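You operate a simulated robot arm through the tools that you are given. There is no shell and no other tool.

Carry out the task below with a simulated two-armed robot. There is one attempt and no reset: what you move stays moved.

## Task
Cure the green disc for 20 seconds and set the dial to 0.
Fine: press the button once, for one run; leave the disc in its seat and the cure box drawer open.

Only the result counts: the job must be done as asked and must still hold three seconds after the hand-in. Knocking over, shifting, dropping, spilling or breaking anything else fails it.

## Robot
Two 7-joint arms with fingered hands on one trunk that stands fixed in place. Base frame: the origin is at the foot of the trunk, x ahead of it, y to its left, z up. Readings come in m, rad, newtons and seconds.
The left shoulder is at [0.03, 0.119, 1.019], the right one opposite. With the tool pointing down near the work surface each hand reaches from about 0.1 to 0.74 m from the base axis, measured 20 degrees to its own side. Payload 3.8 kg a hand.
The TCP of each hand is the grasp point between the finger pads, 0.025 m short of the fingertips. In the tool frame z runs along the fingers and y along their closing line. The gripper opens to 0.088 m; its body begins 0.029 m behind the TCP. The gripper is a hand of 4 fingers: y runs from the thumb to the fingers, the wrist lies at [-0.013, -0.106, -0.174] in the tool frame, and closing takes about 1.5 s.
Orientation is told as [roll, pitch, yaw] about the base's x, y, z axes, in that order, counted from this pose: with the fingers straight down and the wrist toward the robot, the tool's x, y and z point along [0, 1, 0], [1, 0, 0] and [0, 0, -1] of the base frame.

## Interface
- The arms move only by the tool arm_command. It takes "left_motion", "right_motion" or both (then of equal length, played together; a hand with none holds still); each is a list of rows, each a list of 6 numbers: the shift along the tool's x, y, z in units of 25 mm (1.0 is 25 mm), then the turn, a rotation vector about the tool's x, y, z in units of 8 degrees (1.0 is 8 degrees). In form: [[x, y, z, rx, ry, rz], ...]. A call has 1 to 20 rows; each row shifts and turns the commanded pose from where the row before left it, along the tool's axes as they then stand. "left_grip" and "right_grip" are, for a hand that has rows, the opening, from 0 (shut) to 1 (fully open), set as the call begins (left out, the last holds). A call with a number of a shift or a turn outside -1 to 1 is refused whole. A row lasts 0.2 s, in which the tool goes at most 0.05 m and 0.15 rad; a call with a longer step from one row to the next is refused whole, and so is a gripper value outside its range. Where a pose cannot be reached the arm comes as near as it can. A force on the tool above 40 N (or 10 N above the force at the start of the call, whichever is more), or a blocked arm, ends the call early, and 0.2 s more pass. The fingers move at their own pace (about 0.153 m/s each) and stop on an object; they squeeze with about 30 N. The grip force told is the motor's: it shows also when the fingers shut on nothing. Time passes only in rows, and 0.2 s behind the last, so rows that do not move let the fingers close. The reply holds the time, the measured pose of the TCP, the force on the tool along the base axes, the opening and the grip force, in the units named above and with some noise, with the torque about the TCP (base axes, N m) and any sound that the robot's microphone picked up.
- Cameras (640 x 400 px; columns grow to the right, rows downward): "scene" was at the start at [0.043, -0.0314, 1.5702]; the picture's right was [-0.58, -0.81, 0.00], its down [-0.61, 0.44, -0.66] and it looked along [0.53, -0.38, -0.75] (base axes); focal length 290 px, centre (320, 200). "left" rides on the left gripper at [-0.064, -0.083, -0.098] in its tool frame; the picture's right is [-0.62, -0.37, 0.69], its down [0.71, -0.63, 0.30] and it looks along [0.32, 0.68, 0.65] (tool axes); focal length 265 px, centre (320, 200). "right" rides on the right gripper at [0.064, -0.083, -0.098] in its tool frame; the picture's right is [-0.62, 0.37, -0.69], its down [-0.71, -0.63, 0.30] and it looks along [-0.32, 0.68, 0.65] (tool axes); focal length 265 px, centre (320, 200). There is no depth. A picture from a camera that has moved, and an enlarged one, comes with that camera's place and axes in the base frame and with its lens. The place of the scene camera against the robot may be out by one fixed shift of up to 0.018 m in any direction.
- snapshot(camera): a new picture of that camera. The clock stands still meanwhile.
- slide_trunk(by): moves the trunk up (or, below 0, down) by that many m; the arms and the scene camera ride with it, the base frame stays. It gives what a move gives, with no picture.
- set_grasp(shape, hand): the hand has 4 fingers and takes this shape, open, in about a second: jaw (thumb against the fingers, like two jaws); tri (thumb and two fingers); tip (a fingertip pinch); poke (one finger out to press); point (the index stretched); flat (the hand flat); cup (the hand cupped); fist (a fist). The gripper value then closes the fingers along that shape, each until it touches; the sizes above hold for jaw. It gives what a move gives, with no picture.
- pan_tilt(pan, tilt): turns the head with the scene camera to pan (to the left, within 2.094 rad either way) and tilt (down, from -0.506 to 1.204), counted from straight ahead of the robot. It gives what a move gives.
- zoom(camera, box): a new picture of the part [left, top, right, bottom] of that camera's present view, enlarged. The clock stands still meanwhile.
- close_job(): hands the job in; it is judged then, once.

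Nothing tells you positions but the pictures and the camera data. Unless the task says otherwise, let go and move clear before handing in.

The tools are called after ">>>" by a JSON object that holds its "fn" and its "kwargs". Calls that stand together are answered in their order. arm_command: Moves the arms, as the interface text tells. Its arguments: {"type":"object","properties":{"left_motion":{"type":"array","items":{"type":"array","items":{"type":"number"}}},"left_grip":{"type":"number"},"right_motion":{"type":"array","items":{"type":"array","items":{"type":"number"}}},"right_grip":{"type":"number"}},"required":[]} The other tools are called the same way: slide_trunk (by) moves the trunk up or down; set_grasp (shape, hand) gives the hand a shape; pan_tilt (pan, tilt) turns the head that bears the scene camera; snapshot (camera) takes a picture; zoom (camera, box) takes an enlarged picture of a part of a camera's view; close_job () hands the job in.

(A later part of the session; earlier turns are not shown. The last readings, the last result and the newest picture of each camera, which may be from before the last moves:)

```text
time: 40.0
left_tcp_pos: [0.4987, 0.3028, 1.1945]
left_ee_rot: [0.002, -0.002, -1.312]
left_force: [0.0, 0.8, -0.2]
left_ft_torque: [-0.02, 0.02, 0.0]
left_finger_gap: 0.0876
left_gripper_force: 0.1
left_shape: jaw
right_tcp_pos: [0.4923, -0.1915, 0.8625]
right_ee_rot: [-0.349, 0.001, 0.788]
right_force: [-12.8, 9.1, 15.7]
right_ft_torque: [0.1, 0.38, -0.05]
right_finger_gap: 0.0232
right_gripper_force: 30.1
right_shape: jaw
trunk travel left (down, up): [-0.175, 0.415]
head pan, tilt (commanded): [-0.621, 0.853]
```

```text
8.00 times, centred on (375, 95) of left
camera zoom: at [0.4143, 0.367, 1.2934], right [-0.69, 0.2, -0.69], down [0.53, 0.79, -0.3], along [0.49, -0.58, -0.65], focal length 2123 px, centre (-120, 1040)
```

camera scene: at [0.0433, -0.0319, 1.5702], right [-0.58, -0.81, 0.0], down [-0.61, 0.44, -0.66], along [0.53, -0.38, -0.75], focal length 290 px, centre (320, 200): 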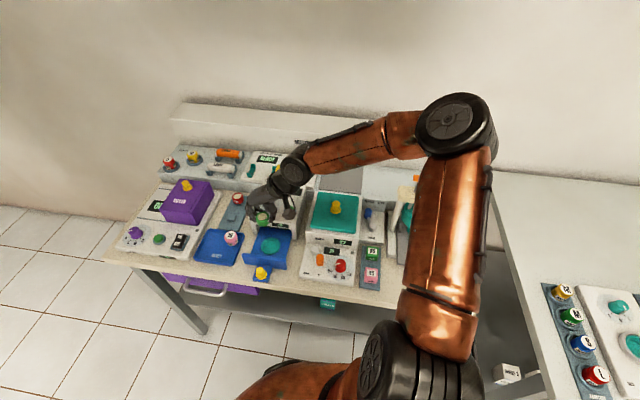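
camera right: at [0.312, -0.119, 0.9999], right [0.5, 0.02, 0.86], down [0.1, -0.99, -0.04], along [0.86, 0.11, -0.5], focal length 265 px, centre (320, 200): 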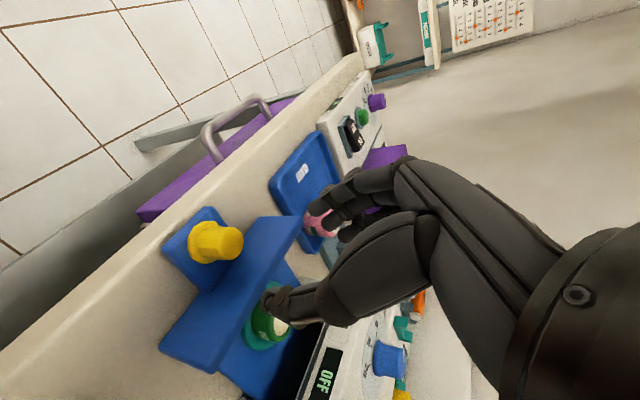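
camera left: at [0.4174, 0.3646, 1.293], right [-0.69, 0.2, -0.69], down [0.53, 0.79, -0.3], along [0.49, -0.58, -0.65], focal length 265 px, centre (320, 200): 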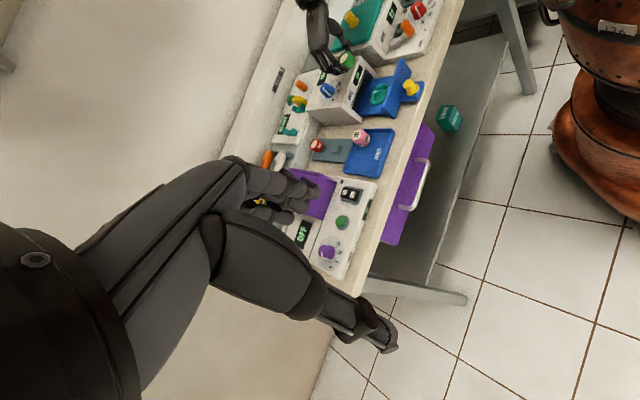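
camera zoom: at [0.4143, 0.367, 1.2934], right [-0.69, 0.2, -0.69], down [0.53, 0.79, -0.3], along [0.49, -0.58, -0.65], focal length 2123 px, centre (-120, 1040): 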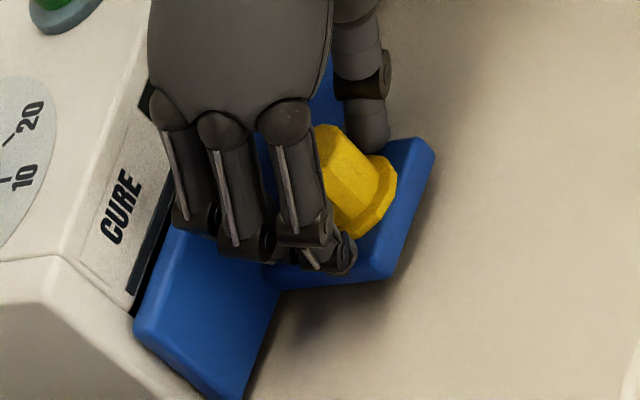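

The drawer is shut against its stop. I'll relax the push, open the hand and back off along the fingers' axis.

>>> {"fn": "arm_command", "kwargs": {"right_motion": [[0.08, 0, -0.03, 0, 0, 0], [0.06, 0, -0.022, 0, 0, 0], [0, 0, 0, 0, 0, 0]]}}

>>> {"fn": "arm_command", "kwargs": {"right_motion": [[0, 0, 0, 0, 0, 0], [0, 0, 0, 0, 0, 0], [0, 0, 0, 0, 0, 0], [0, 0, -0.3, 0, 0, 0], [0, 0, -0.6, 0, 0, 0], [0, 0, -0.8, 0, 0, 0], [0, 0, -0.8, 0, 0, 0], [0, 0, -0.8, 0, 0, 0], [0, 0, 0, 0, 0, 0]], "right_grip": 0.6}}

>>> {"fn": "snapshot", "kwargs": {"camera": "left"}}

>>> {"fn": "zoom", "kwargs": {"camera": "left", "box": [300, 40, 420, 120]}}

>>> {"fn": "snapshot", "kwargs": {"camera": "right"}}

```text
time: 40.8
left_tcp_pos: [0.5008, 0.3013, 1.1953]
left_ee_rot: [0.0, 0.0, -1.313]
left_force: [-0.1, 0.2, 0.0]
left_ft_torque: [0.03, 0.0, 0.01]
left_finger_gap: 0.0875
left_gripper_force: 0.2
left_shape: jaw
right_tcp_pos: [0.4906, -0.1905, 0.8626]
right_ee_rot: [-0.352, 0.0, 0.784]
right_force: [-6.4, 1.7, 11.1]
right_ft_torque: [0.01, 0.2, -0.08]
right_finger_gap: 0.0228
right_gripper_force: 30.2
right_shape: jaw
trunk travel left (down, up): [-0.175, 0.415]
head pan, tilt (commanded): [-0.621, 0.853]
```

```text
time: 42.8
left_tcp_pos: [0.5015, 0.3007, 1.1938]
left_ee_rot: [0.0, 0.0, -1.312]
left_force: [-0.2, 0.1, 0.1]
left_ft_torque: [0.04, 0.01, -0.03]
left_finger_gap: 0.0876
left_gripper_force: 0.0
left_shape: jaw
right_tcp_pos: [0.4719, -0.1708, 0.9396]
right_ee_rot: [-0.348, 0.0, 0.785]
right_force: [-0.7, -0.3, -0.4]
right_ft_torque: [-0.02, 0.04, 0.01]
right_finger_gap: 0.0523
right_gripper_force: 0.1
right_shape: jaw
trunk travel left (down, up): [-0.175, 0.415]
head pan, tilt (commanded): [-0.621, 0.853]
```

```text
taken
camera left: at [0.4175, 0.3651, 1.2928], right [-0.69, 0.2, -0.69], down [0.53, 0.79, -0.3], along [0.49, -0.58, -0.65], focal length 265 px, centre (320, 200)
```

left: 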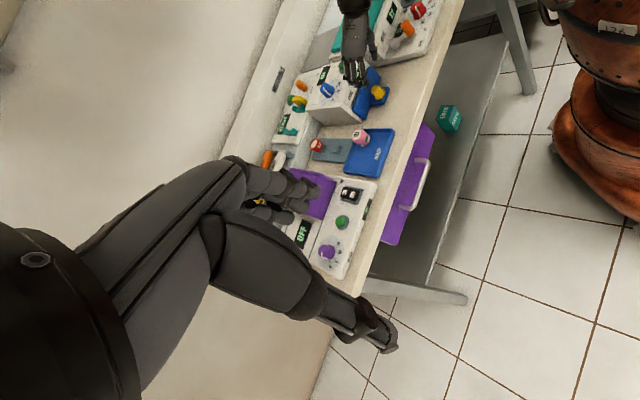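

```text
5.00 times, centred on (360, 80) of left
camera zoom: at [0.4175, 0.3651, 1.2928], right [-0.69, 0.2, -0.69], down [0.53, 0.79, -0.3], along [0.49, -0.58, -0.65], focal length 1327 px, centre (120, 800)
```

zoom: 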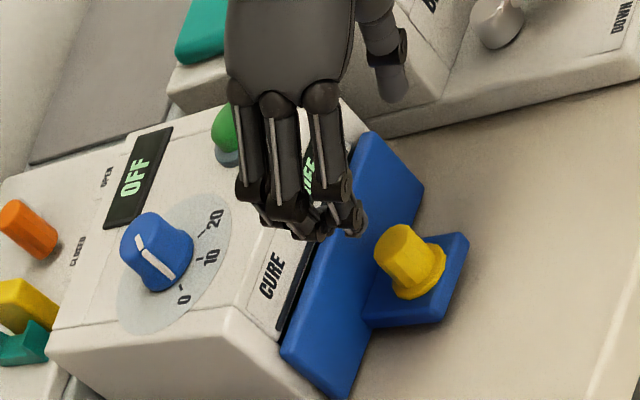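

```text
taken
camera right: at [0.3457, -0.1621, 1.009], right [0.51, 0.02, 0.86], down [0.1, -0.99, -0.04], along [0.86, 0.11, -0.5], focal length 265 px, centre (320, 200)
```

right: 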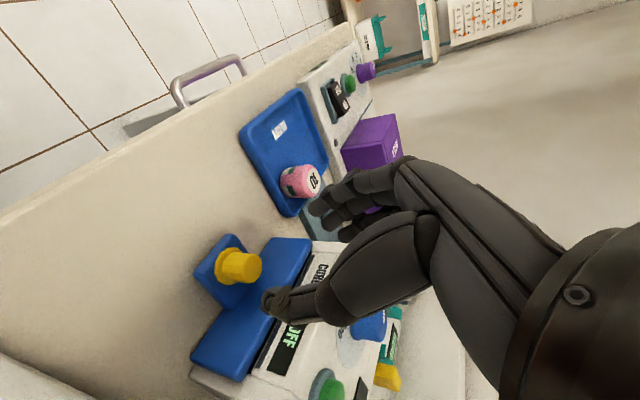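

The drawer is closed with the panel flush at the box. Now the dial: I'll raise, un-tilt, and turn the hand to the start orientation for a +90° twist.

>>> {"fn": "arm_command", "kwargs": {"right_motion": [[0, 0, -0.8, 0, 0, 0], [0, 0, -0.8, 0, 0, 0], [0, 0, -0.8, 0, 0, 0], [0, 0, 0, 0, 0.833, 0], [0, 0, 0, 0, 0.833, 0], [0, 0, 0, 0, 0.833, 0], [0, 0, 0, 0, 0, 0.9375], [0, 0, 0, 0, 0, 0.9375], [0, 0, 0, 0, 0, 0.9375], [0, 0, 0, 0, 0, 0.9375], [0, 0, 0, 0, 0, 0.9375], [0, 0, 0, 0, 0, 0.9375], [0, 0, 0, 0, 0, 0.9375], [0, 0, 0, 0, 0, 0.9375], [0, 0, 0, 0, 0, 0.9375], [0, 0, 0, 0, 0, 0.9375], [0, 0, 0, 0, 0, 0.9375], [0, 0, 0, 0, 0, 0.9375], [0, 0, 0, 0, 0, 0]]}}

>>> {"fn": "snapshot", "kwargs": {"camera": "right"}}

>>> {"fn": "zoom", "kwargs": {"camera": "left", "box": [300, 40, 420, 120]}}

>>> {"fn": "zoom", "kwargs": {"camera": "scene", "box": [220, 170, 340, 270]}}

```text
time: 46.8
left_tcp_pos: [0.5006, 0.2999, 1.195]
left_ee_rot: [0.001, -0.001, -1.313]
left_force: [-0.1, -0.4, -0.1]
left_ft_torque: [0.0, 0.01, 0.0]
left_finger_gap: 0.0875
left_gripper_force: 0.1
left_shape: jaw
right_tcp_pos: [0.4557, -0.1572, 0.9967]
right_ee_rot: [0.002, 0.001, -0.787]
right_force: [-0.6, -0.3, 0.0]
right_ft_torque: [-0.01, -0.01, 0.02]
right_finger_gap: 0.0523
right_gripper_force: 0.0
right_shape: jaw
trunk travel left (down, up): [-0.175, 0.415]
head pan, tilt (commanded): [-0.621, 0.853]
```

```text
taken
camera right: at [0.4428, -0.0514, 1.0935], right [-0.18, -0.7, 0.69], down [-0.95, -0.06, -0.31], along [0.25, -0.71, -0.65], focal length 265 px, centre (320, 200)
```

right: 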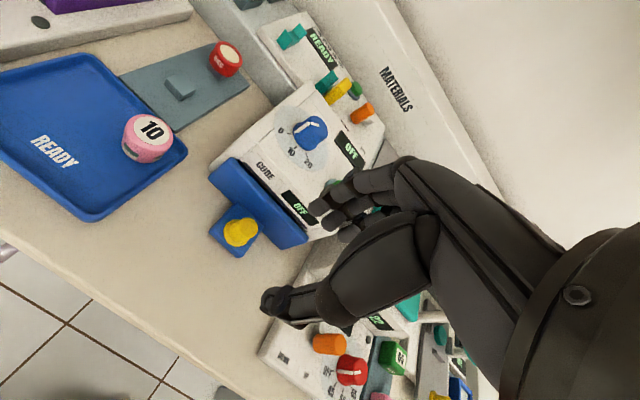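

```text
5.00 times, centred on (360, 80) of left
camera zoom: at [0.4172, 0.3647, 1.2931], right [-0.69, 0.2, -0.69], down [0.53, 0.79, -0.3], along [0.49, -0.58, -0.65], focal length 1327 px, centre (120, 800)
```

zoom: 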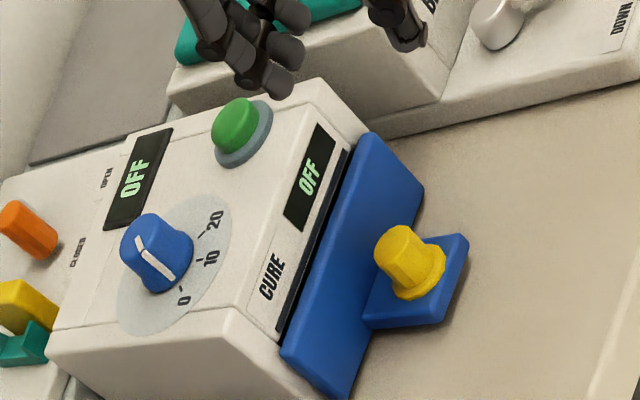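

```text
4.00 times, centred on (280, 220) of scene
camera zoom: at [0.0431, -0.0318, 1.5702], right [-0.58, -0.81, 0.0], down [-0.61, 0.44, -0.66], along [0.53, -0.38, -0.75], focal length 1159 px, centre (480, 120)
```

zoom: 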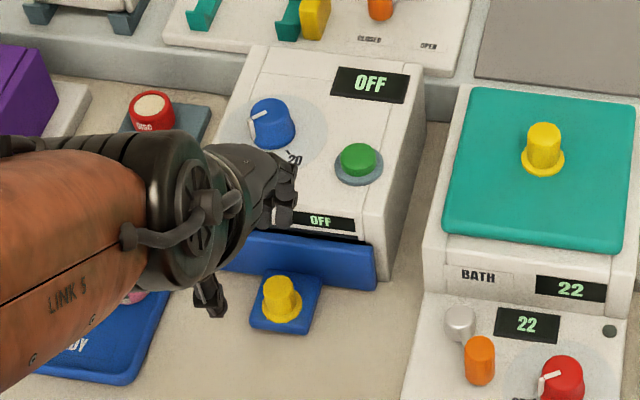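

Clear view of the closed box. I'll zoom in on dial and button from the right camera to refine their positions.

>>> {"fn": "zoom", "kwargs": {"camera": "right", "box": [250, 90, 380, 190]}}

>>> {"fn": "zoom", "kwargs": {"camera": "left", "box": [310, 60, 370, 110]}}

>>> {"fn": "zoom", "kwargs": {"camera": "scene", "box": [250, 180, 330, 240]}}

```text
4.00 times, centred on (315, 140) of right
camera zoom: at [0.4428, -0.0514, 1.0935], right [-0.18, -0.7, 0.69], down [-0.95, -0.06, -0.31], along [0.25, -0.71, -0.65], focal length 1062 px, centre (340, 440)
```

zoom: 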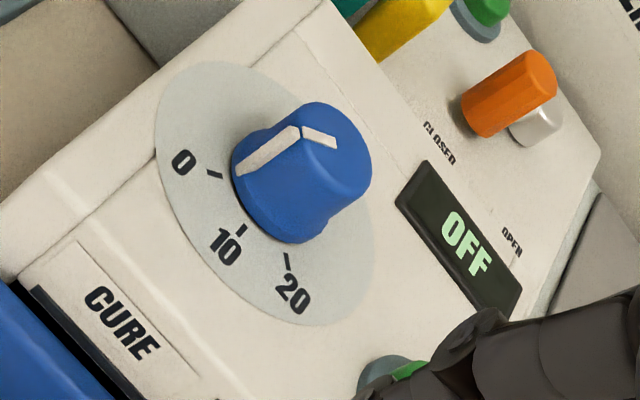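

```text
8.00 times, centred on (340, 85) of left
camera zoom: at [0.4172, 0.3647, 1.2931], right [-0.69, 0.2, -0.69], down [0.53, 0.79, -0.3], along [0.49, -0.58, -0.65], focal length 2123 px, centre (160, 1120)
```

zoom: 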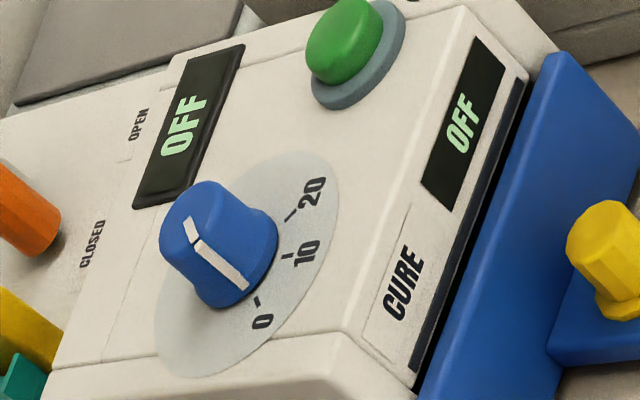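

```text
6.67 times, centred on (290, 210) of scene
camera zoom: at [0.0431, -0.0318, 1.5702], right [-0.58, -0.81, 0.0], down [-0.61, 0.44, -0.66], along [0.53, -0.38, -0.75], focal length 1932 px, centre (520, 133)
```

zoom: 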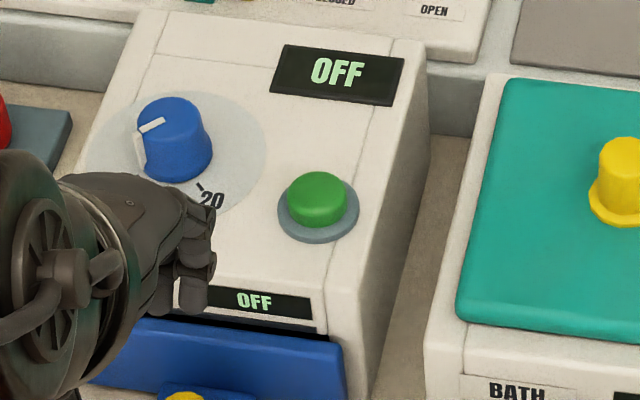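

Refined: dial axis ≈ [0.583, -0.241] with top at z 0.937; ticks give 0 at ≈84°, 10 at ≈133°, 20 at ≈180° in base heading, pointer at 0 now. I move the hand over the dial.

>>> {"fn": "arm_command", "kwargs": {"right_motion": [[0.197, 0.983, 0, 0, 0, 0], [0.197, 0.983, 0, 0, 0, 0], [0.197, 0.983, 0, 0, 0, 0], [0.197, 0.983, 0, 0, 0, 0], [0.197, 0.983, 0, 0, 0, 0], [0.197, 0.983, 0, 0, 0, 0], [0, 0, 0, 0, 0, 0]]}}

>>> {"fn": "snapshot", "kwargs": {"camera": "right"}}

>>> {"fn": "zoom", "kwargs": {"camera": "right", "box": [200, 190, 360, 310]}}

>>> {"fn": "zoom", "kwargs": {"camera": "left", "box": [280, 40, 400, 120]}}

```text
time: 48.4
left_tcp_pos: [0.5009, 0.3026, 1.1954]
left_ee_rot: [0.001, 0.001, -1.311]
left_force: [0.1, -0.2, -0.5]
left_ft_torque: [-0.02, 0.01, -0.01]
left_finger_gap: 0.0876
left_gripper_force: 0.0
left_shape: jaw
right_tcp_pos: [0.5829, -0.2391, 0.9971]
right_ee_rot: [-0.002, 0.001, -0.785]
right_force: [-0.4, 0.0, 0.1]
right_ft_torque: [0.01, 0.01, 0.02]
right_finger_gap: 0.0526
right_gripper_force: 0.0
right_shape: jaw
trunk travel left (down, up): [-0.175, 0.415]
head pan, tilt (commanded): [-0.621, 0.853]
```

```text
taken
camera right: at [0.5684, -0.1337, 1.0935], right [-0.18, -0.7, 0.69], down [-0.95, -0.06, -0.3], along [0.25, -0.71, -0.65], focal length 265 px, centre (320, 200)
```

right: 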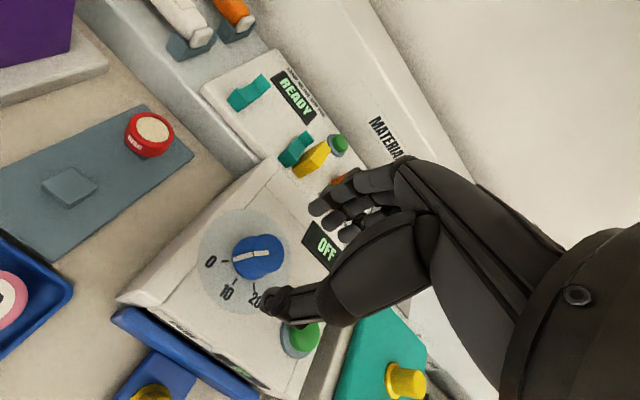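

```text
3.33 times, centred on (280, 250) of right
camera zoom: at [0.5684, -0.1337, 1.0935], right [-0.18, -0.7, 0.69], down [-0.95, -0.06, -0.3], along [0.25, -0.71, -0.65], focal length 885 px, centre (453, 33)
```

zoom: 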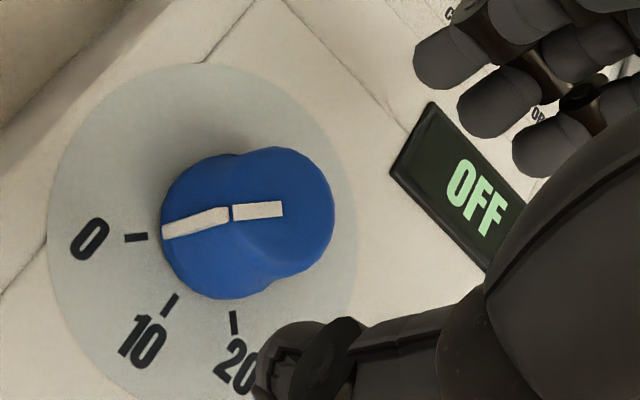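

```text
5.00 times, centred on (340, 80) of left
camera zoom: at [0.4168, 0.3657, 1.2929], right [-0.69, 0.2, -0.69], down [0.53, 0.79, -0.3], along [0.49, -0.58, -0.65], focal length 1327 px, centre (220, 800)
```

zoom: 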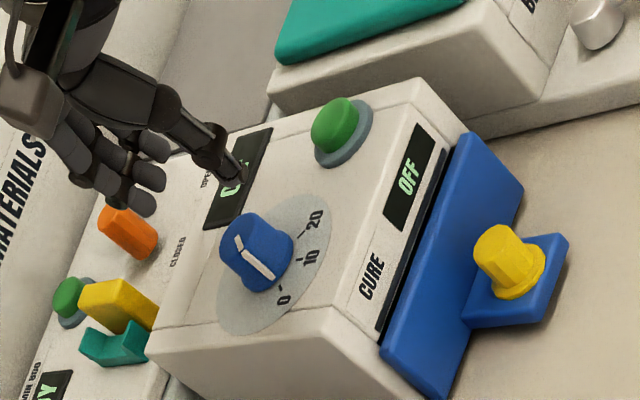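

The dial's axis is ~5 mm toward the fingers from the grasp point and the scale is 0 at ~88°, 10 at ~134°, 20 at ~179°. I trim and lower around the knob.

>>> {"fn": "arm_command", "kwargs": {"right_motion": [[0, 0.08, 0.4, 0, 0, 0], [0, 0, 0.4, 0, 0, 0], [0, 0, 0.4, 0, 0, 0], [0, 0, 0.3, 0, 0, 0], [0, 0, 0, 0, 0, 0]]}}

>>> {"fn": "zoom", "kwargs": {"camera": "right", "box": [200, 180, 360, 310]}}

>>> {"fn": "zoom", "kwargs": {"camera": "left", "box": [290, 50, 390, 120]}}

```text
time: 49.6
left_tcp_pos: [0.5008, 0.3015, 1.1948]
left_ee_rot: [0.001, 0.0, -1.312]
left_force: [0.3, -0.5, 0.3]
left_ft_torque: [0.03, 0.0, 0.03]
left_finger_gap: 0.0878
left_gripper_force: 0.0
left_shape: jaw
right_tcp_pos: [0.5834, -0.2409, 0.9582]
right_ee_rot: [0.0, -0.002, -0.784]
right_force: [-0.5, 0.1, -0.3]
right_ft_torque: [0.0, 0.02, -0.02]
right_finger_gap: 0.0525
right_gripper_force: 0.0
right_shape: jaw
trunk travel left (down, up): [-0.175, 0.415]
head pan, tilt (commanded): [-0.621, 0.853]
```

```text
3.08 times, centred on (280, 245) of right
camera zoom: at [0.5692, -0.1358, 1.0555], right [-0.18, -0.7, 0.69], down [-0.95, -0.06, -0.3], along [0.25, -0.71, -0.65], focal length 817 px, centre (443, 62)
```

zoom: 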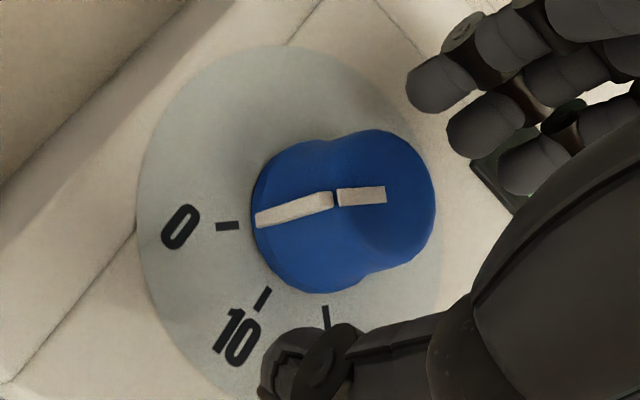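

```text
5.71 times, centred on (340, 85) of left
camera zoom: at [0.4172, 0.3654, 1.2929], right [-0.69, 0.2, -0.69], down [0.53, 0.79, -0.3], along [0.49, -0.58, -0.65], focal length 1517 px, centre (206, 857)
```

zoom: 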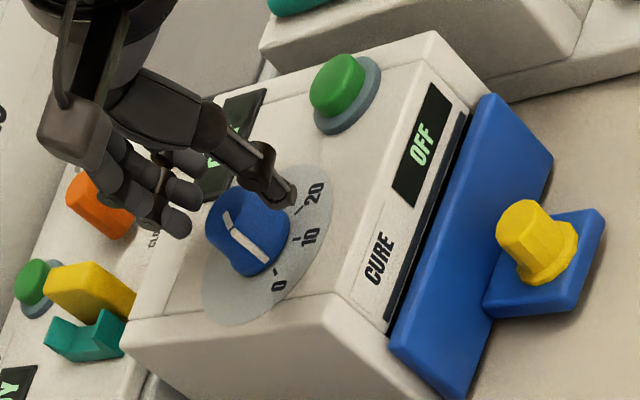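

Well aligned. I'll trim about 1 mm and go down the last 12 mm, then close on the dial.

>>> {"fn": "arm_command", "kwargs": {"right_motion": [[0.04, 0.05, 0.25, 0, 0, 0], [0, 0, 0.25, 0, 0, 0], [0, 0, 0, 0, 0, 0]]}}

>>> {"fn": "arm_command", "kwargs": {"right_motion": [[0, 0, 0, 0, 0, 0], [0, 0, 0, 0, 0, 0], [0, 0, 0, 0, 0, 0], [0, 0, 0, 0, 0, 0], [0, 0, 0, 0, 0, 0], [0, 0, 0, 0, 0, 0], [0, 0, 0, 0, 0, 0]], "right_grip": 0}}

>>> {"fn": "zoom", "kwargs": {"camera": "right", "box": [200, 180, 360, 310]}}

>>> {"fn": "zoom", "kwargs": {"camera": "left", "box": [290, 50, 390, 120]}}

```text
time: 50.4
left_tcp_pos: [0.5005, 0.3017, 1.1952]
left_ee_rot: [0.001, -0.001, -1.313]
left_force: [-0.1, -0.6, -0.2]
left_ft_torque: [-0.01, -0.01, -0.05]
left_finger_gap: 0.0873
left_gripper_force: 0.0
left_shape: jaw
right_tcp_pos: [0.5845, -0.2408, 0.9457]
right_ee_rot: [0.0, 0.0, -0.785]
right_force: [-0.3, -0.3, -0.1]
right_ft_torque: [0.02, -0.01, -0.01]
right_finger_gap: 0.0524
right_gripper_force: 0.2
right_shape: jaw
trunk travel left (down, up): [-0.175, 0.415]
head pan, tilt (commanded): [-0.621, 0.853]
```

```text
time: 52.0
left_tcp_pos: [0.5005, 0.3015, 1.1929]
left_ee_rot: [0.001, 0.001, -1.312]
left_force: [1.1, 0.1, -0.1]
left_ft_torque: [-0.04, 0.04, 0.0]
left_finger_gap: 0.0875
left_gripper_force: 0.1
left_shape: jaw
right_tcp_pos: [0.5828, -0.2403, 0.9458]
right_ee_rot: [0.001, 0.0, -0.787]
right_force: [-3.7, 4.2, -4.1]
right_ft_torque: [0.11, 0.1, -0.01]
right_finger_gap: 0.0212
right_gripper_force: 29.9
right_shape: jaw
trunk travel left (down, up): [-0.175, 0.415]
head pan, tilt (commanded): [-0.621, 0.853]
```

```text
3.08 times, centred on (280, 245) of right
camera zoom: at [0.5703, -0.1351, 1.0427], right [-0.18, -0.7, 0.69], down [-0.95, -0.06, -0.3], along [0.25, -0.71, -0.65], focal length 817 px, centre (443, 62)
```

zoom: 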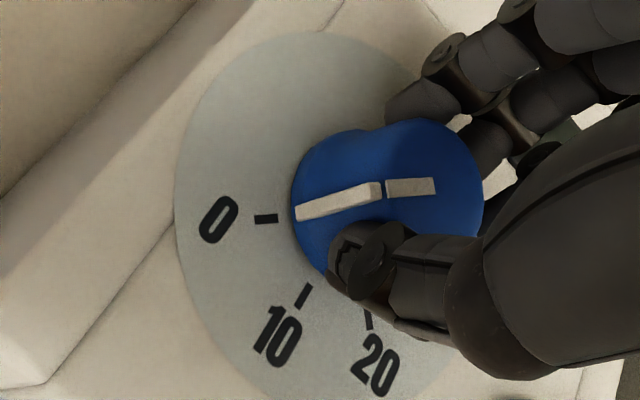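

```text
5.71 times, centred on (340, 85) of left
camera zoom: at [0.417, 0.3658, 1.2928], right [-0.69, 0.2, -0.69], down [0.53, 0.79, -0.3], along [0.49, -0.58, -0.65], focal length 1517 px, centre (206, 857)
```

zoom: 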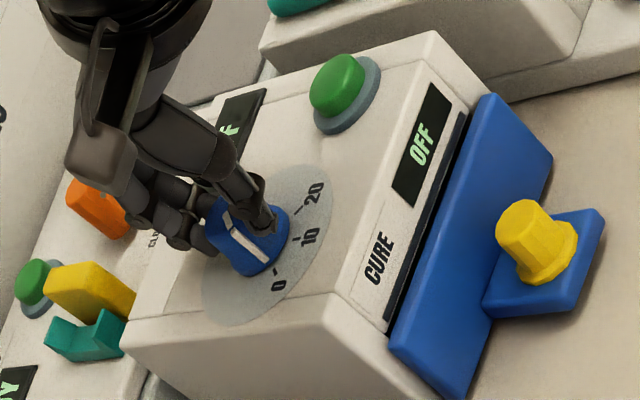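

The dial is gripped with little side force. I'll twist it counter-clockwise by 45° first, about the knob's own axis, and check that it follows.

>>> {"fn": "arm_command", "kwargs": {"right_motion": [[-0.0235, 0.0015, 0, 0, 0, -0.9375], [-0.0235, 0.0015, 0, 0, 0, -0.9375], [-0.0235, 0.0015, 0, 0, 0, -0.9375], [-0.0235, 0.0015, 0, 0, 0, -0.9375], [-0.0235, 0.0015, 0, 0, 0, -0.9375], [-0.0235, 0.0015, 0, 0, 0, -0.9375], [0, 0, 0, 0, 0, 0]]}}

>>> {"fn": "zoom", "kwargs": {"camera": "right", "box": [200, 180, 360, 310]}}

>>> {"fn": "zoom", "kwargs": {"camera": "left", "box": [290, 50, 390, 120]}}

```text
time: 53.6
left_tcp_pos: [0.4997, 0.302, 1.1951]
left_ee_rot: [0.0, 0.001, -1.312]
left_force: [0.7, -0.3, 0.7]
left_ft_torque: [0.03, 0.02, -0.01]
left_finger_gap: 0.0876
left_gripper_force: 0.1
left_shape: jaw
right_tcp_pos: [0.5818, -0.2457, 0.9459]
right_ee_rot: [-0.002, -0.001, 0.002]
right_force: [-13.6, -0.6, -4.7]
right_ft_torque: [-0.02, 0.26, 0.02]
right_finger_gap: 0.0198
right_gripper_force: 30.0
right_shape: jaw
trunk travel left (down, up): [-0.175, 0.415]
head pan, tilt (commanded): [-0.621, 0.853]
```

```text
3.08 times, centred on (280, 245) of right
camera zoom: at [0.4983, -0.1801, 1.0432], right [0.37, -0.62, 0.69], down [-0.63, -0.72, -0.3], along [0.68, -0.32, -0.65], focal length 817 px, centre (443, 62)
```

zoom: 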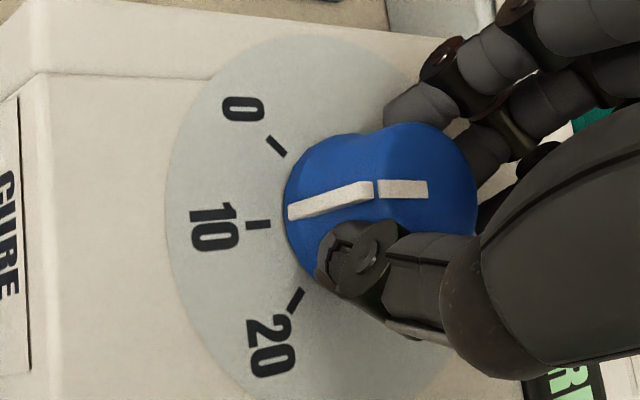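

```text
5.71 times, centred on (340, 85) of left
camera zoom: at [0.4161, 0.3652, 1.2933], right [-0.69, 0.2, -0.69], down [0.53, 0.79, -0.3], along [0.49, -0.58, -0.65], focal length 1517 px, centre (206, 857)
```

zoom: 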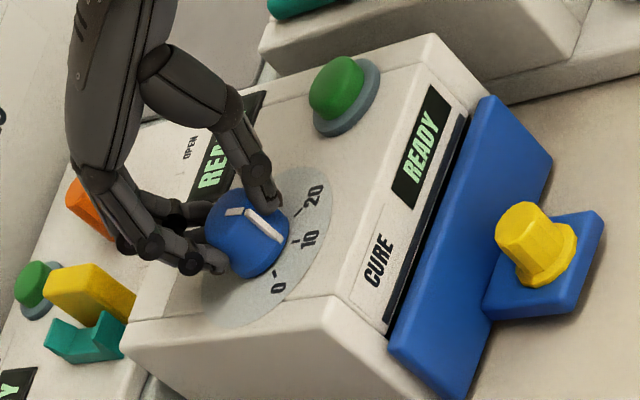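

The dial follows: it points at 10 now and the box shows READY. I'll turn the other 45° to 20, easing off the side force.

>>> {"fn": "arm_command", "kwargs": {"right_motion": [[-0.0235, -0.015, 0, 0, 0, -0.9375], [-0.0235, -0.01, 0, 0, 0, -0.9375], [-0.0235, -0.005, 0, 0, 0, -0.9375], [-0.0235, 0, 0, 0, 0, -0.9375], [-0.0235, 0, 0, 0, 0, -0.9375], [-0.0235, 0, 0, 0, 0, -0.9375], [0, 0, 0, 0, 0, 0]]}}

>>> {"fn": "zoom", "kwargs": {"camera": "right", "box": [200, 180, 360, 310]}}

>>> {"fn": "zoom", "kwargs": {"camera": "left", "box": [290, 50, 390, 120]}}

```text
time: 55.2
left_tcp_pos: [0.5012, 0.2997, 1.1953]
left_ee_rot: [0.0, -0.001, -1.314]
left_force: [1.0, 0.3, -0.2]
left_ft_torque: [0.01, -0.01, 0.0]
left_finger_gap: 0.0877
left_gripper_force: 0.0
left_shape: jaw
right_tcp_pos: [0.5833, -0.2507, 0.9451]
right_ee_rot: [0.001, 0.001, 0.785]
right_force: [-9.7, -9.1, -0.6]
right_ft_torque: [-0.16, 0.2, -0.01]
right_finger_gap: 0.0198
right_gripper_force: 30.1
right_shape: jaw
trunk travel left (down, up): [-0.175, 0.415]
head pan, tilt (commanded): [-0.621, 0.853]
```

```text
3.08 times, centred on (280, 245) of right
camera zoom: at [0.4784, -0.2626, 1.0432], right [0.7, -0.18, 0.69], down [0.06, -0.95, -0.3], along [0.71, 0.25, -0.65], focal length 817 px, centre (443, 62)
```

zoom: 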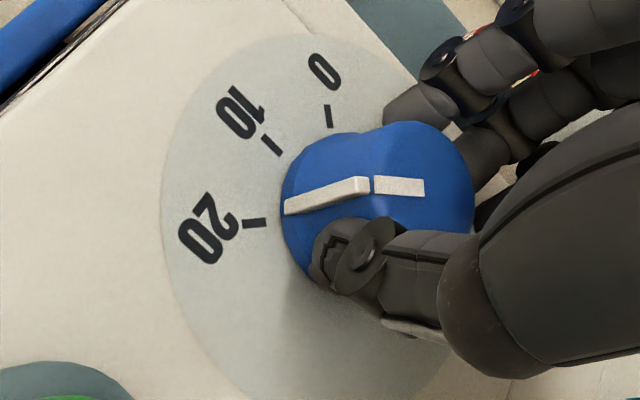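

```text
5.71 times, centred on (340, 85) of left
camera zoom: at [0.4162, 0.3639, 1.2936], right [-0.69, 0.2, -0.69], down [0.53, 0.79, -0.3], along [0.49, -0.58, -0.65], focal length 1517 px, centre (206, 857)
```

zoom: 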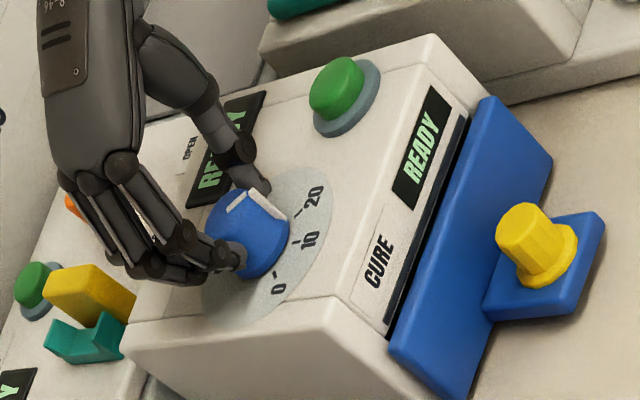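

The pointer is near 20 but about 5–6° short (slight slip). I'll turn another ~6.5° and check.

>>> {"fn": "arm_command", "kwargs": {"right_motion": [[-0.012, -0.02, 0, 0, 0, -0.42], [-0.012, -0.02, 0, 0, 0, -0.4], [0, 0, 0, 0, 0, 0]]}}

>>> {"fn": "zoom", "kwargs": {"camera": "right", "box": [200, 180, 360, 310]}}

>>> {"fn": "zoom", "kwargs": {"camera": "left", "box": [310, 65, 370, 105]}}

```text
time: 56.0
left_tcp_pos: [0.4998, 0.3003, 1.1941]
left_ee_rot: [0.001, 0.002, -1.312]
left_force: [0.6, 0.4, 0.6]
left_ft_torque: [0.0, 0.02, 0.0]
left_finger_gap: 0.0878
left_gripper_force: 0.0
left_shape: jaw
right_tcp_pos: [0.5832, -0.2506, 0.946]
right_ee_rot: [0.001, 0.001, 0.9]
right_force: [-5.3, -7.8, -2.0]
right_ft_torque: [-0.19, 0.14, -0.06]
right_finger_gap: 0.0198
right_gripper_force: 29.5
right_shape: jaw
trunk travel left (down, up): [-0.175, 0.415]
head pan, tilt (commanded): [-0.621, 0.853]
```

```text
3.08 times, centred on (280, 245) of right
camera zoom: at [0.4808, -0.275, 1.0432], right [0.71, -0.1, 0.69], down [0.17, -0.94, -0.3], along [0.68, 0.33, -0.65], focal length 817 px, centre (443, 62)
```

zoom: 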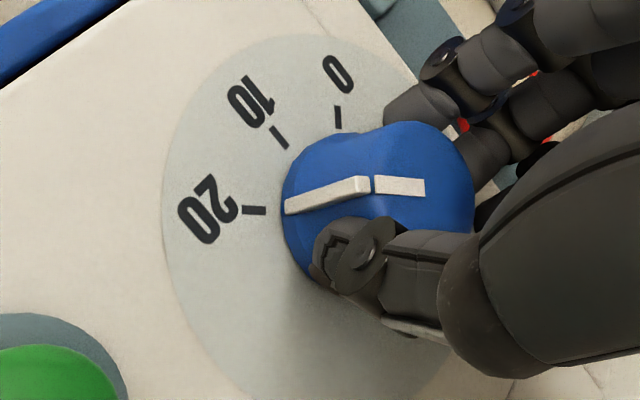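

```text
10.00 times, centred on (340, 85) of left
camera zoom: at [0.4167, 0.364, 1.2935], right [-0.69, 0.2, -0.69], down [0.53, 0.79, -0.3], along [0.49, -0.58, -0.65], focal length 2654 px, centre (120, 1350)
```

zoom: 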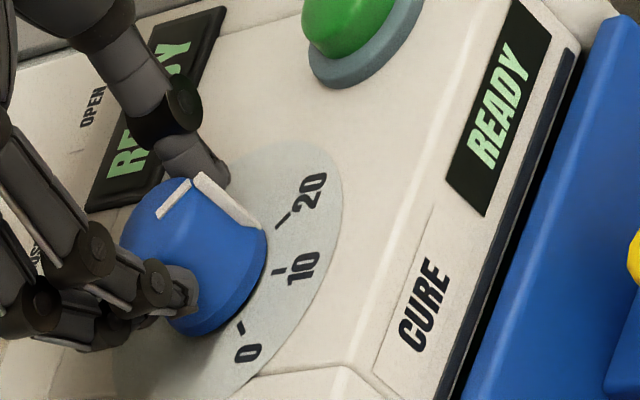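

The pointer now lines up with the 20 tick and the box shows READY. I'll release gently and lift straight up.

>>> {"fn": "arm_command", "kwargs": {"right_motion": [[0, 0, 0, 0, 0, 0], [0, 0, 0, 0, 0, 0], [0, 0, 0, 0, 0, 0], [0, 0, -0.3, 0, 0, 0], [0, 0, -0.6, 0, 0, 0], [0, 0, -0.8, 0, 0, 0], [0, 0, -0.8, 0, 0, 0], [0, 0, 0, 0, 0, 0]], "right_grip": 0.5}}

>>> {"fn": "snapshot", "kwargs": {"camera": "right"}}

>>> {"fn": "zoom", "kwargs": {"camera": "right", "box": [160, 190, 340, 340]}}

>>> {"fn": "zoom", "kwargs": {"camera": "left", "box": [310, 65, 370, 105]}}

```text
time: 57.8
left_tcp_pos: [0.5003, 0.2999, 1.1937]
left_ee_rot: [0.0, 0.0, -1.313]
left_force: [0.4, 0.5, -0.6]
left_ft_torque: [-0.01, -0.01, -0.01]
left_finger_gap: 0.0876
left_gripper_force: 0.1
left_shape: jaw
right_tcp_pos: [0.5847, -0.2492, 1.0072]
right_ee_rot: [0.002, 0.001, 0.9]
right_force: [-0.6, -0.4, -0.2]
right_ft_torque: [-0.03, -0.01, -0.01]
right_finger_gap: 0.0434
right_gripper_force: 0.0
right_shape: jaw
trunk travel left (down, up): [-0.175, 0.415]
head pan, tilt (commanded): [-0.621, 0.853]
```

```text
taken
camera right: at [0.4814, -0.2734, 1.1064], right [0.72, -0.1, 0.69], down [0.17, -0.94, -0.3], along [0.68, 0.33, -0.65], focal length 265 px, centre (320, 200)
```

right: 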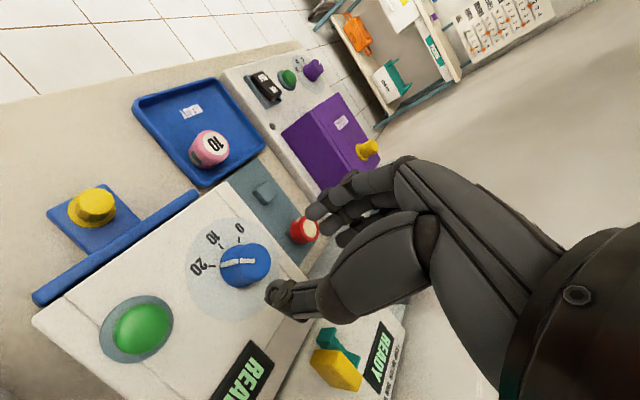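

```text
2.67 times, centred on (250, 265) of right
camera zoom: at [0.4814, -0.2734, 1.1064], right [0.72, -0.1, 0.69], down [0.17, -0.94, -0.3], along [0.68, 0.33, -0.65], focal length 708 px, centre (507, 27)
```

zoom: 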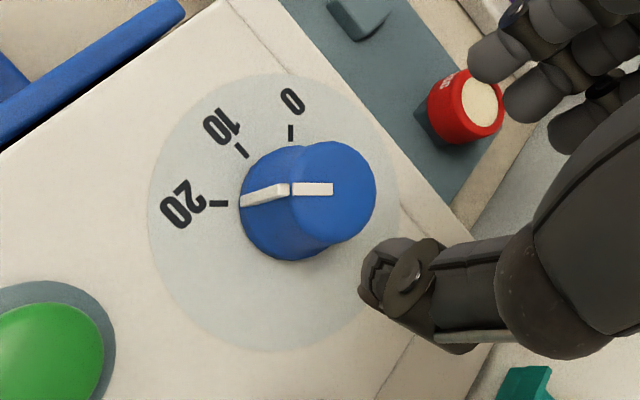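

```text
10.00 times, centred on (340, 85) of left
camera zoom: at [0.4174, 0.365, 1.2929], right [-0.69, 0.2, -0.69], down [0.53, 0.79, -0.3], along [0.49, -0.58, -0.65], focal length 2654 px, centre (120, 1350)
```

zoom: 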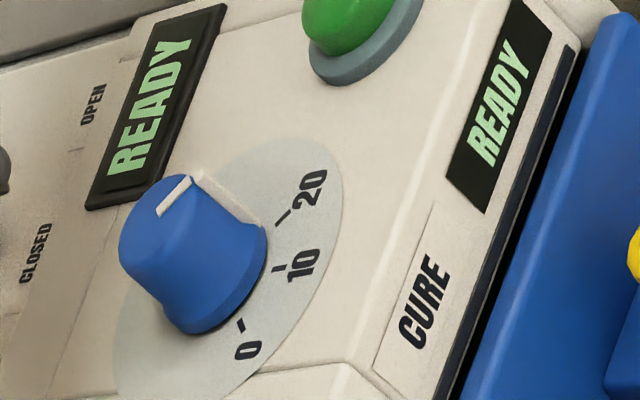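

Dial released at 20, READY displayed. For the button I'll shape the right hand to "poke" at this safe height and look at where the finger ends.

>>> {"fn": "set_grasp", "kwargs": {"shape": "poke", "hand": "right"}}

>>> {"fn": "snapshot", "kwargs": {"camera": "right"}}

>>> {"fn": "zoom", "kwargs": {"camera": "left", "box": [270, 20, 390, 110]}}

>>> {"fn": "zoom", "kwargs": {"camera": "scene", "box": [220, 150, 340, 250]}}

```text
time: 58.7
left_tcp_pos: [0.5005, 0.301, 1.1935]
left_ee_rot: [0.002, 0.001, -1.313]
left_force: [0.3, 0.5, 0.2]
left_ft_torque: [0.01, -0.02, -0.01]
left_finger_gap: 0.0876
left_gripper_force: 0.0
left_shape: jaw
right_tcp_pos: [0.5843, -0.2493, 1.0087]
right_ee_rot: [0.001, 0.001, 0.902]
right_force: [0.1, -0.6, 1.0]
right_ft_torque: [0.04, 0.01, 0.0]
right_finger_gap: 0.0001
right_gripper_force: 0.0
right_shape: poke
trunk travel left (down, up): [-0.175, 0.415]
head pan, tilt (commanded): [-0.621, 0.853]
```

```text
taken
camera right: at [0.4814, -0.2734, 1.1063], right [0.71, -0.1, 0.69], down [0.17, -0.94, -0.3], along [0.68, 0.33, -0.65], focal length 265 px, centre (320, 200)
```

right: 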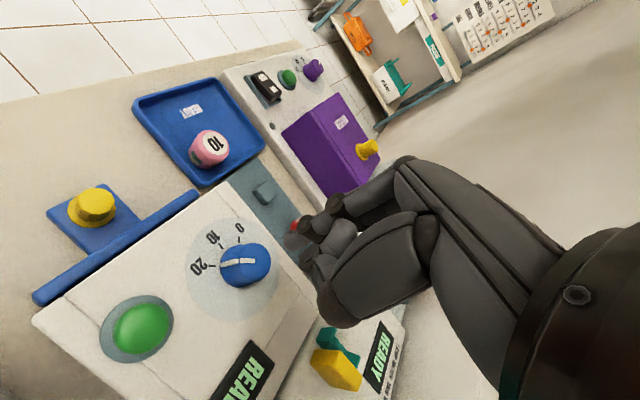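

```text
4.44 times, centred on (330, 65) of left
camera zoom: at [0.4172, 0.3652, 1.2929], right [-0.69, 0.2, -0.69], down [0.53, 0.79, -0.3], along [0.49, -0.58, -0.65], focal length 1180 px, centre (276, 800)
```

zoom: 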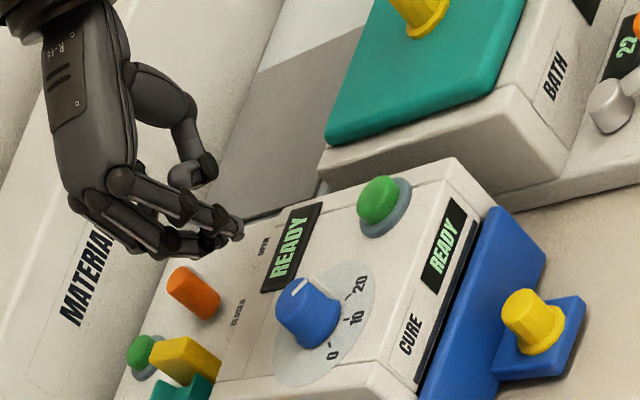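

```text
4.00 times, centred on (280, 200) of scene
camera zoom: at [0.0432, -0.0313, 1.5702], right [-0.58, -0.81, 0.0], down [-0.61, 0.44, -0.66], along [0.53, -0.38, -0.75], focal length 1159 px, centre (480, 200)
```

zoom: 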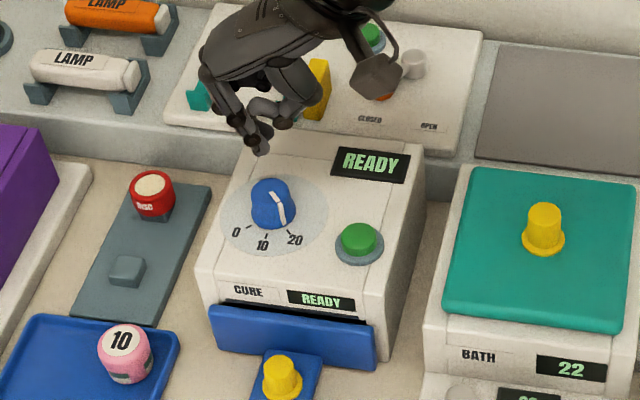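

The index finger protrudes as the poking finger. I'll zoom in to find its tip exactly.

>>> {"fn": "zoom", "kwargs": {"camera": "right", "box": [260, 190, 360, 290]}}

>>> {"fn": "zoom", "kwargs": {"camera": "left", "box": [290, 50, 350, 90]}}

>>> {"fn": "zoom", "kwargs": {"camera": "scene", "box": [210, 160, 290, 210]}}

```text
4.00 times, centred on (310, 240) of right
camera zoom: at [0.4814, -0.2734, 1.1063], right [0.71, -0.1, 0.69], down [0.17, -0.94, -0.3], along [0.68, 0.33, -0.65], focal length 1062 px, centre (360, 40)
```

zoom: 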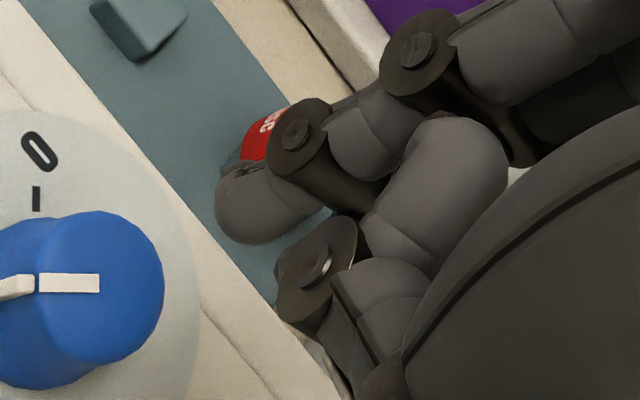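

```text
10.00 times, centred on (320, 70) of left
camera zoom: at [0.4172, 0.3652, 1.2929], right [-0.69, 0.2, -0.69], down [0.53, 0.79, -0.3], along [0.49, -0.58, -0.65], focal length 2654 px, centre (320, 1500)
```

zoom: 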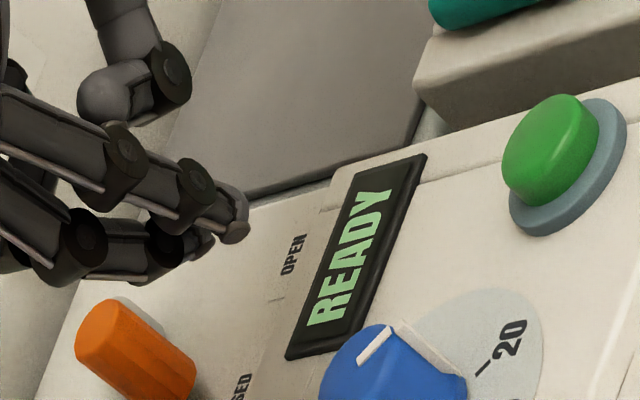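

```text
8.00 times, centred on (250, 185) of scene
camera zoom: at [0.0432, -0.0313, 1.5702], right [-0.58, -0.81, 0.0], down [-0.61, 0.44, -0.66], along [0.53, -0.38, -0.75], focal length 2318 px, centre (880, 320)
```

zoom: 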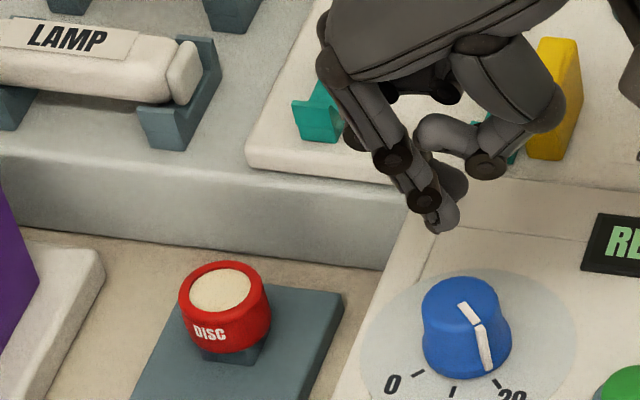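

The poking tip sits at tool offset ≈ (7, -1, 24.5) mm. To keep the rest of the hand clear of the dial, I'll turn back to -45° and move the tip above the button, still high.

>>> {"fn": "arm_command", "kwargs": {"right_motion": [[0, 0, 0, 0, 0, 0.9285], [0, 0, 0, 0, 0, 0.9285], [0, 0, 0, 0, 0, 0.9285], [0, 0, 0, 0, 0, 0.9285], [0, 0, 0, 0, 0, 0.9285], [0, 0, 0, 0, 0, 0.9285], [0, 0, 0, 0, 0, 0.9285], [0, 0, 0, 0, 0, 0.9285], [0, 0, 0, 0, 0, 0.9285], [0, 0, 0, 0, 0, 0.9285], [0, 0, 0, 0, 0, 0.9285], [0, 0, 0, 0, 0, 0.9285], [0, 0, 0, 0, 0, 0.9285], [-0.7275, -0.211, 0, 0, 0, 0], [-0.7275, -0.211, 0, 0, 0, 0], [-0.7275, -0.211, 0, 0, 0, 0], [-0.7275, -0.211, 0, 0, 0, 0], [0, 0, 0, 0, 0, 0]]}}

>>> {"fn": "snapshot", "kwargs": {"camera": "right"}}

>>> {"fn": "zoom", "kwargs": {"camera": "left", "box": [300, 20, 420, 110]}}

>>> {"fn": "zoom", "kwargs": {"camera": "scene", "box": [230, 150, 350, 250]}}

```text
time: 62.5
left_tcp_pos: [0.5006, 0.3015, 1.193]
left_ee_rot: [0.001, -0.001, -1.314]
left_force: [-0.6, 0.1, -0.7]
left_ft_torque: [0.01, -0.03, 0.01]
left_finger_gap: 0.0876
left_gripper_force: 0.0
left_shape: jaw
right_tcp_pos: [0.5188, -0.2839, 1.0091]
right_ee_rot: [-0.001, -0.001, -0.787]
right_force: [0.0, 0.4, -0.2]
right_ft_torque: [0.01, -0.01, 0.02]
right_finger_gap: 0.0
right_gripper_force: 0.1
right_shape: poke
trunk travel left (down, up): [-0.175, 0.415]
head pan, tilt (commanded): [-0.621, 0.853]
```

```text
taken
camera right: at [0.5042, -0.1794, 1.1068], right [-0.18, -0.7, 0.69], down [-0.95, -0.06, -0.3], along [0.25, -0.71, -0.65], focal length 265 px, centre (320, 200)
```

right: 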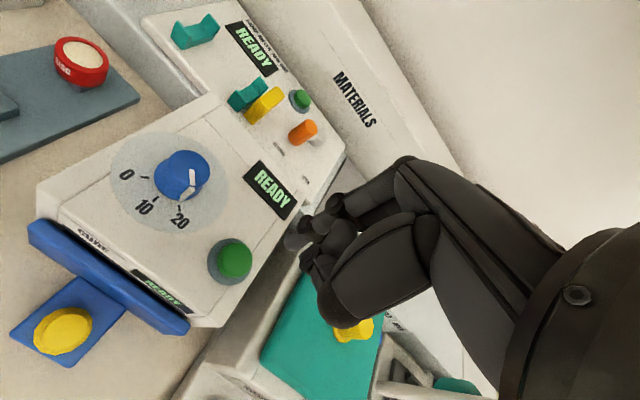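

```text
4.44 times, centred on (360, 65) of left
camera zoom: at [0.4174, 0.3655, 1.2927], right [-0.69, 0.2, -0.69], down [0.53, 0.79, -0.3], along [0.49, -0.58, -0.65], focal length 1180 px, centre (142, 800)
```

zoom: 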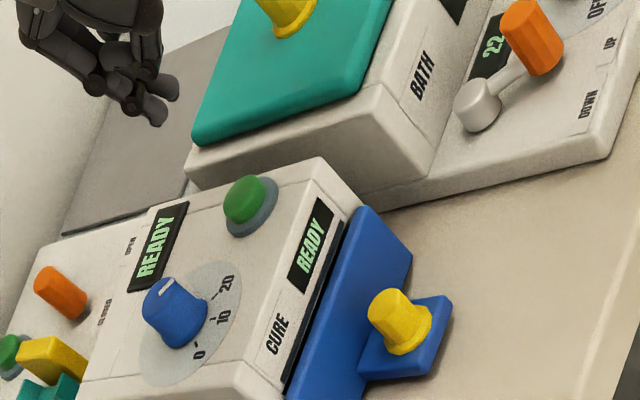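

```text
4.00 times, centred on (290, 200) of scene
camera zoom: at [0.0434, -0.0309, 1.5702], right [-0.58, -0.81, 0.0], down [-0.61, 0.44, -0.66], along [0.53, -0.38, -0.75], focal length 1159 px, centre (440, 200)
```

zoom: 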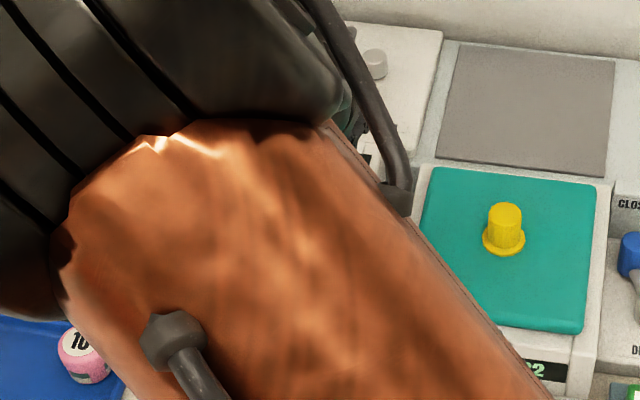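

The button is clearly visible below. I'll zoom in to refine the button centre relative to the tip.

>>> {"fn": "zoom", "kwargs": {"camera": "right", "box": [190, 210, 350, 310]}}

>>> {"fn": "zoom", "kwargs": {"camera": "left", "box": [300, 30, 380, 80]}}

```text
4.00 times, centred on (270, 260) of right
camera zoom: at [0.5042, -0.1794, 1.1068], right [-0.18, -0.7, 0.69], down [-0.95, -0.06, -0.3], along [0.25, -0.71, -0.65], focal length 1062 px, centre (520, -40)
```

zoom: 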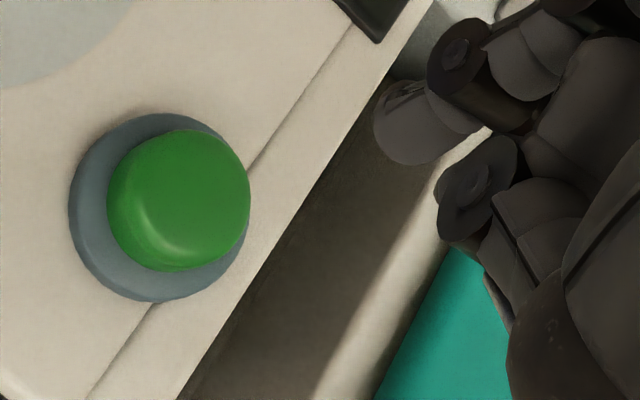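

```text
8.00 times, centred on (340, 55) of left
camera zoom: at [0.4174, 0.3655, 1.2927], right [-0.69, 0.2, -0.69], down [0.53, 0.79, -0.3], along [0.49, -0.58, -0.65], focal length 2123 px, centre (160, 1360)
```

zoom: 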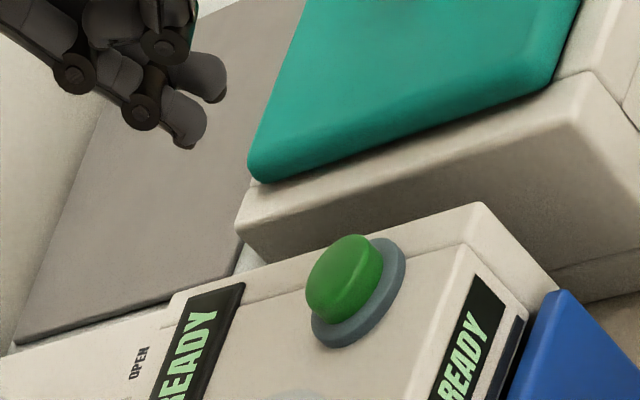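

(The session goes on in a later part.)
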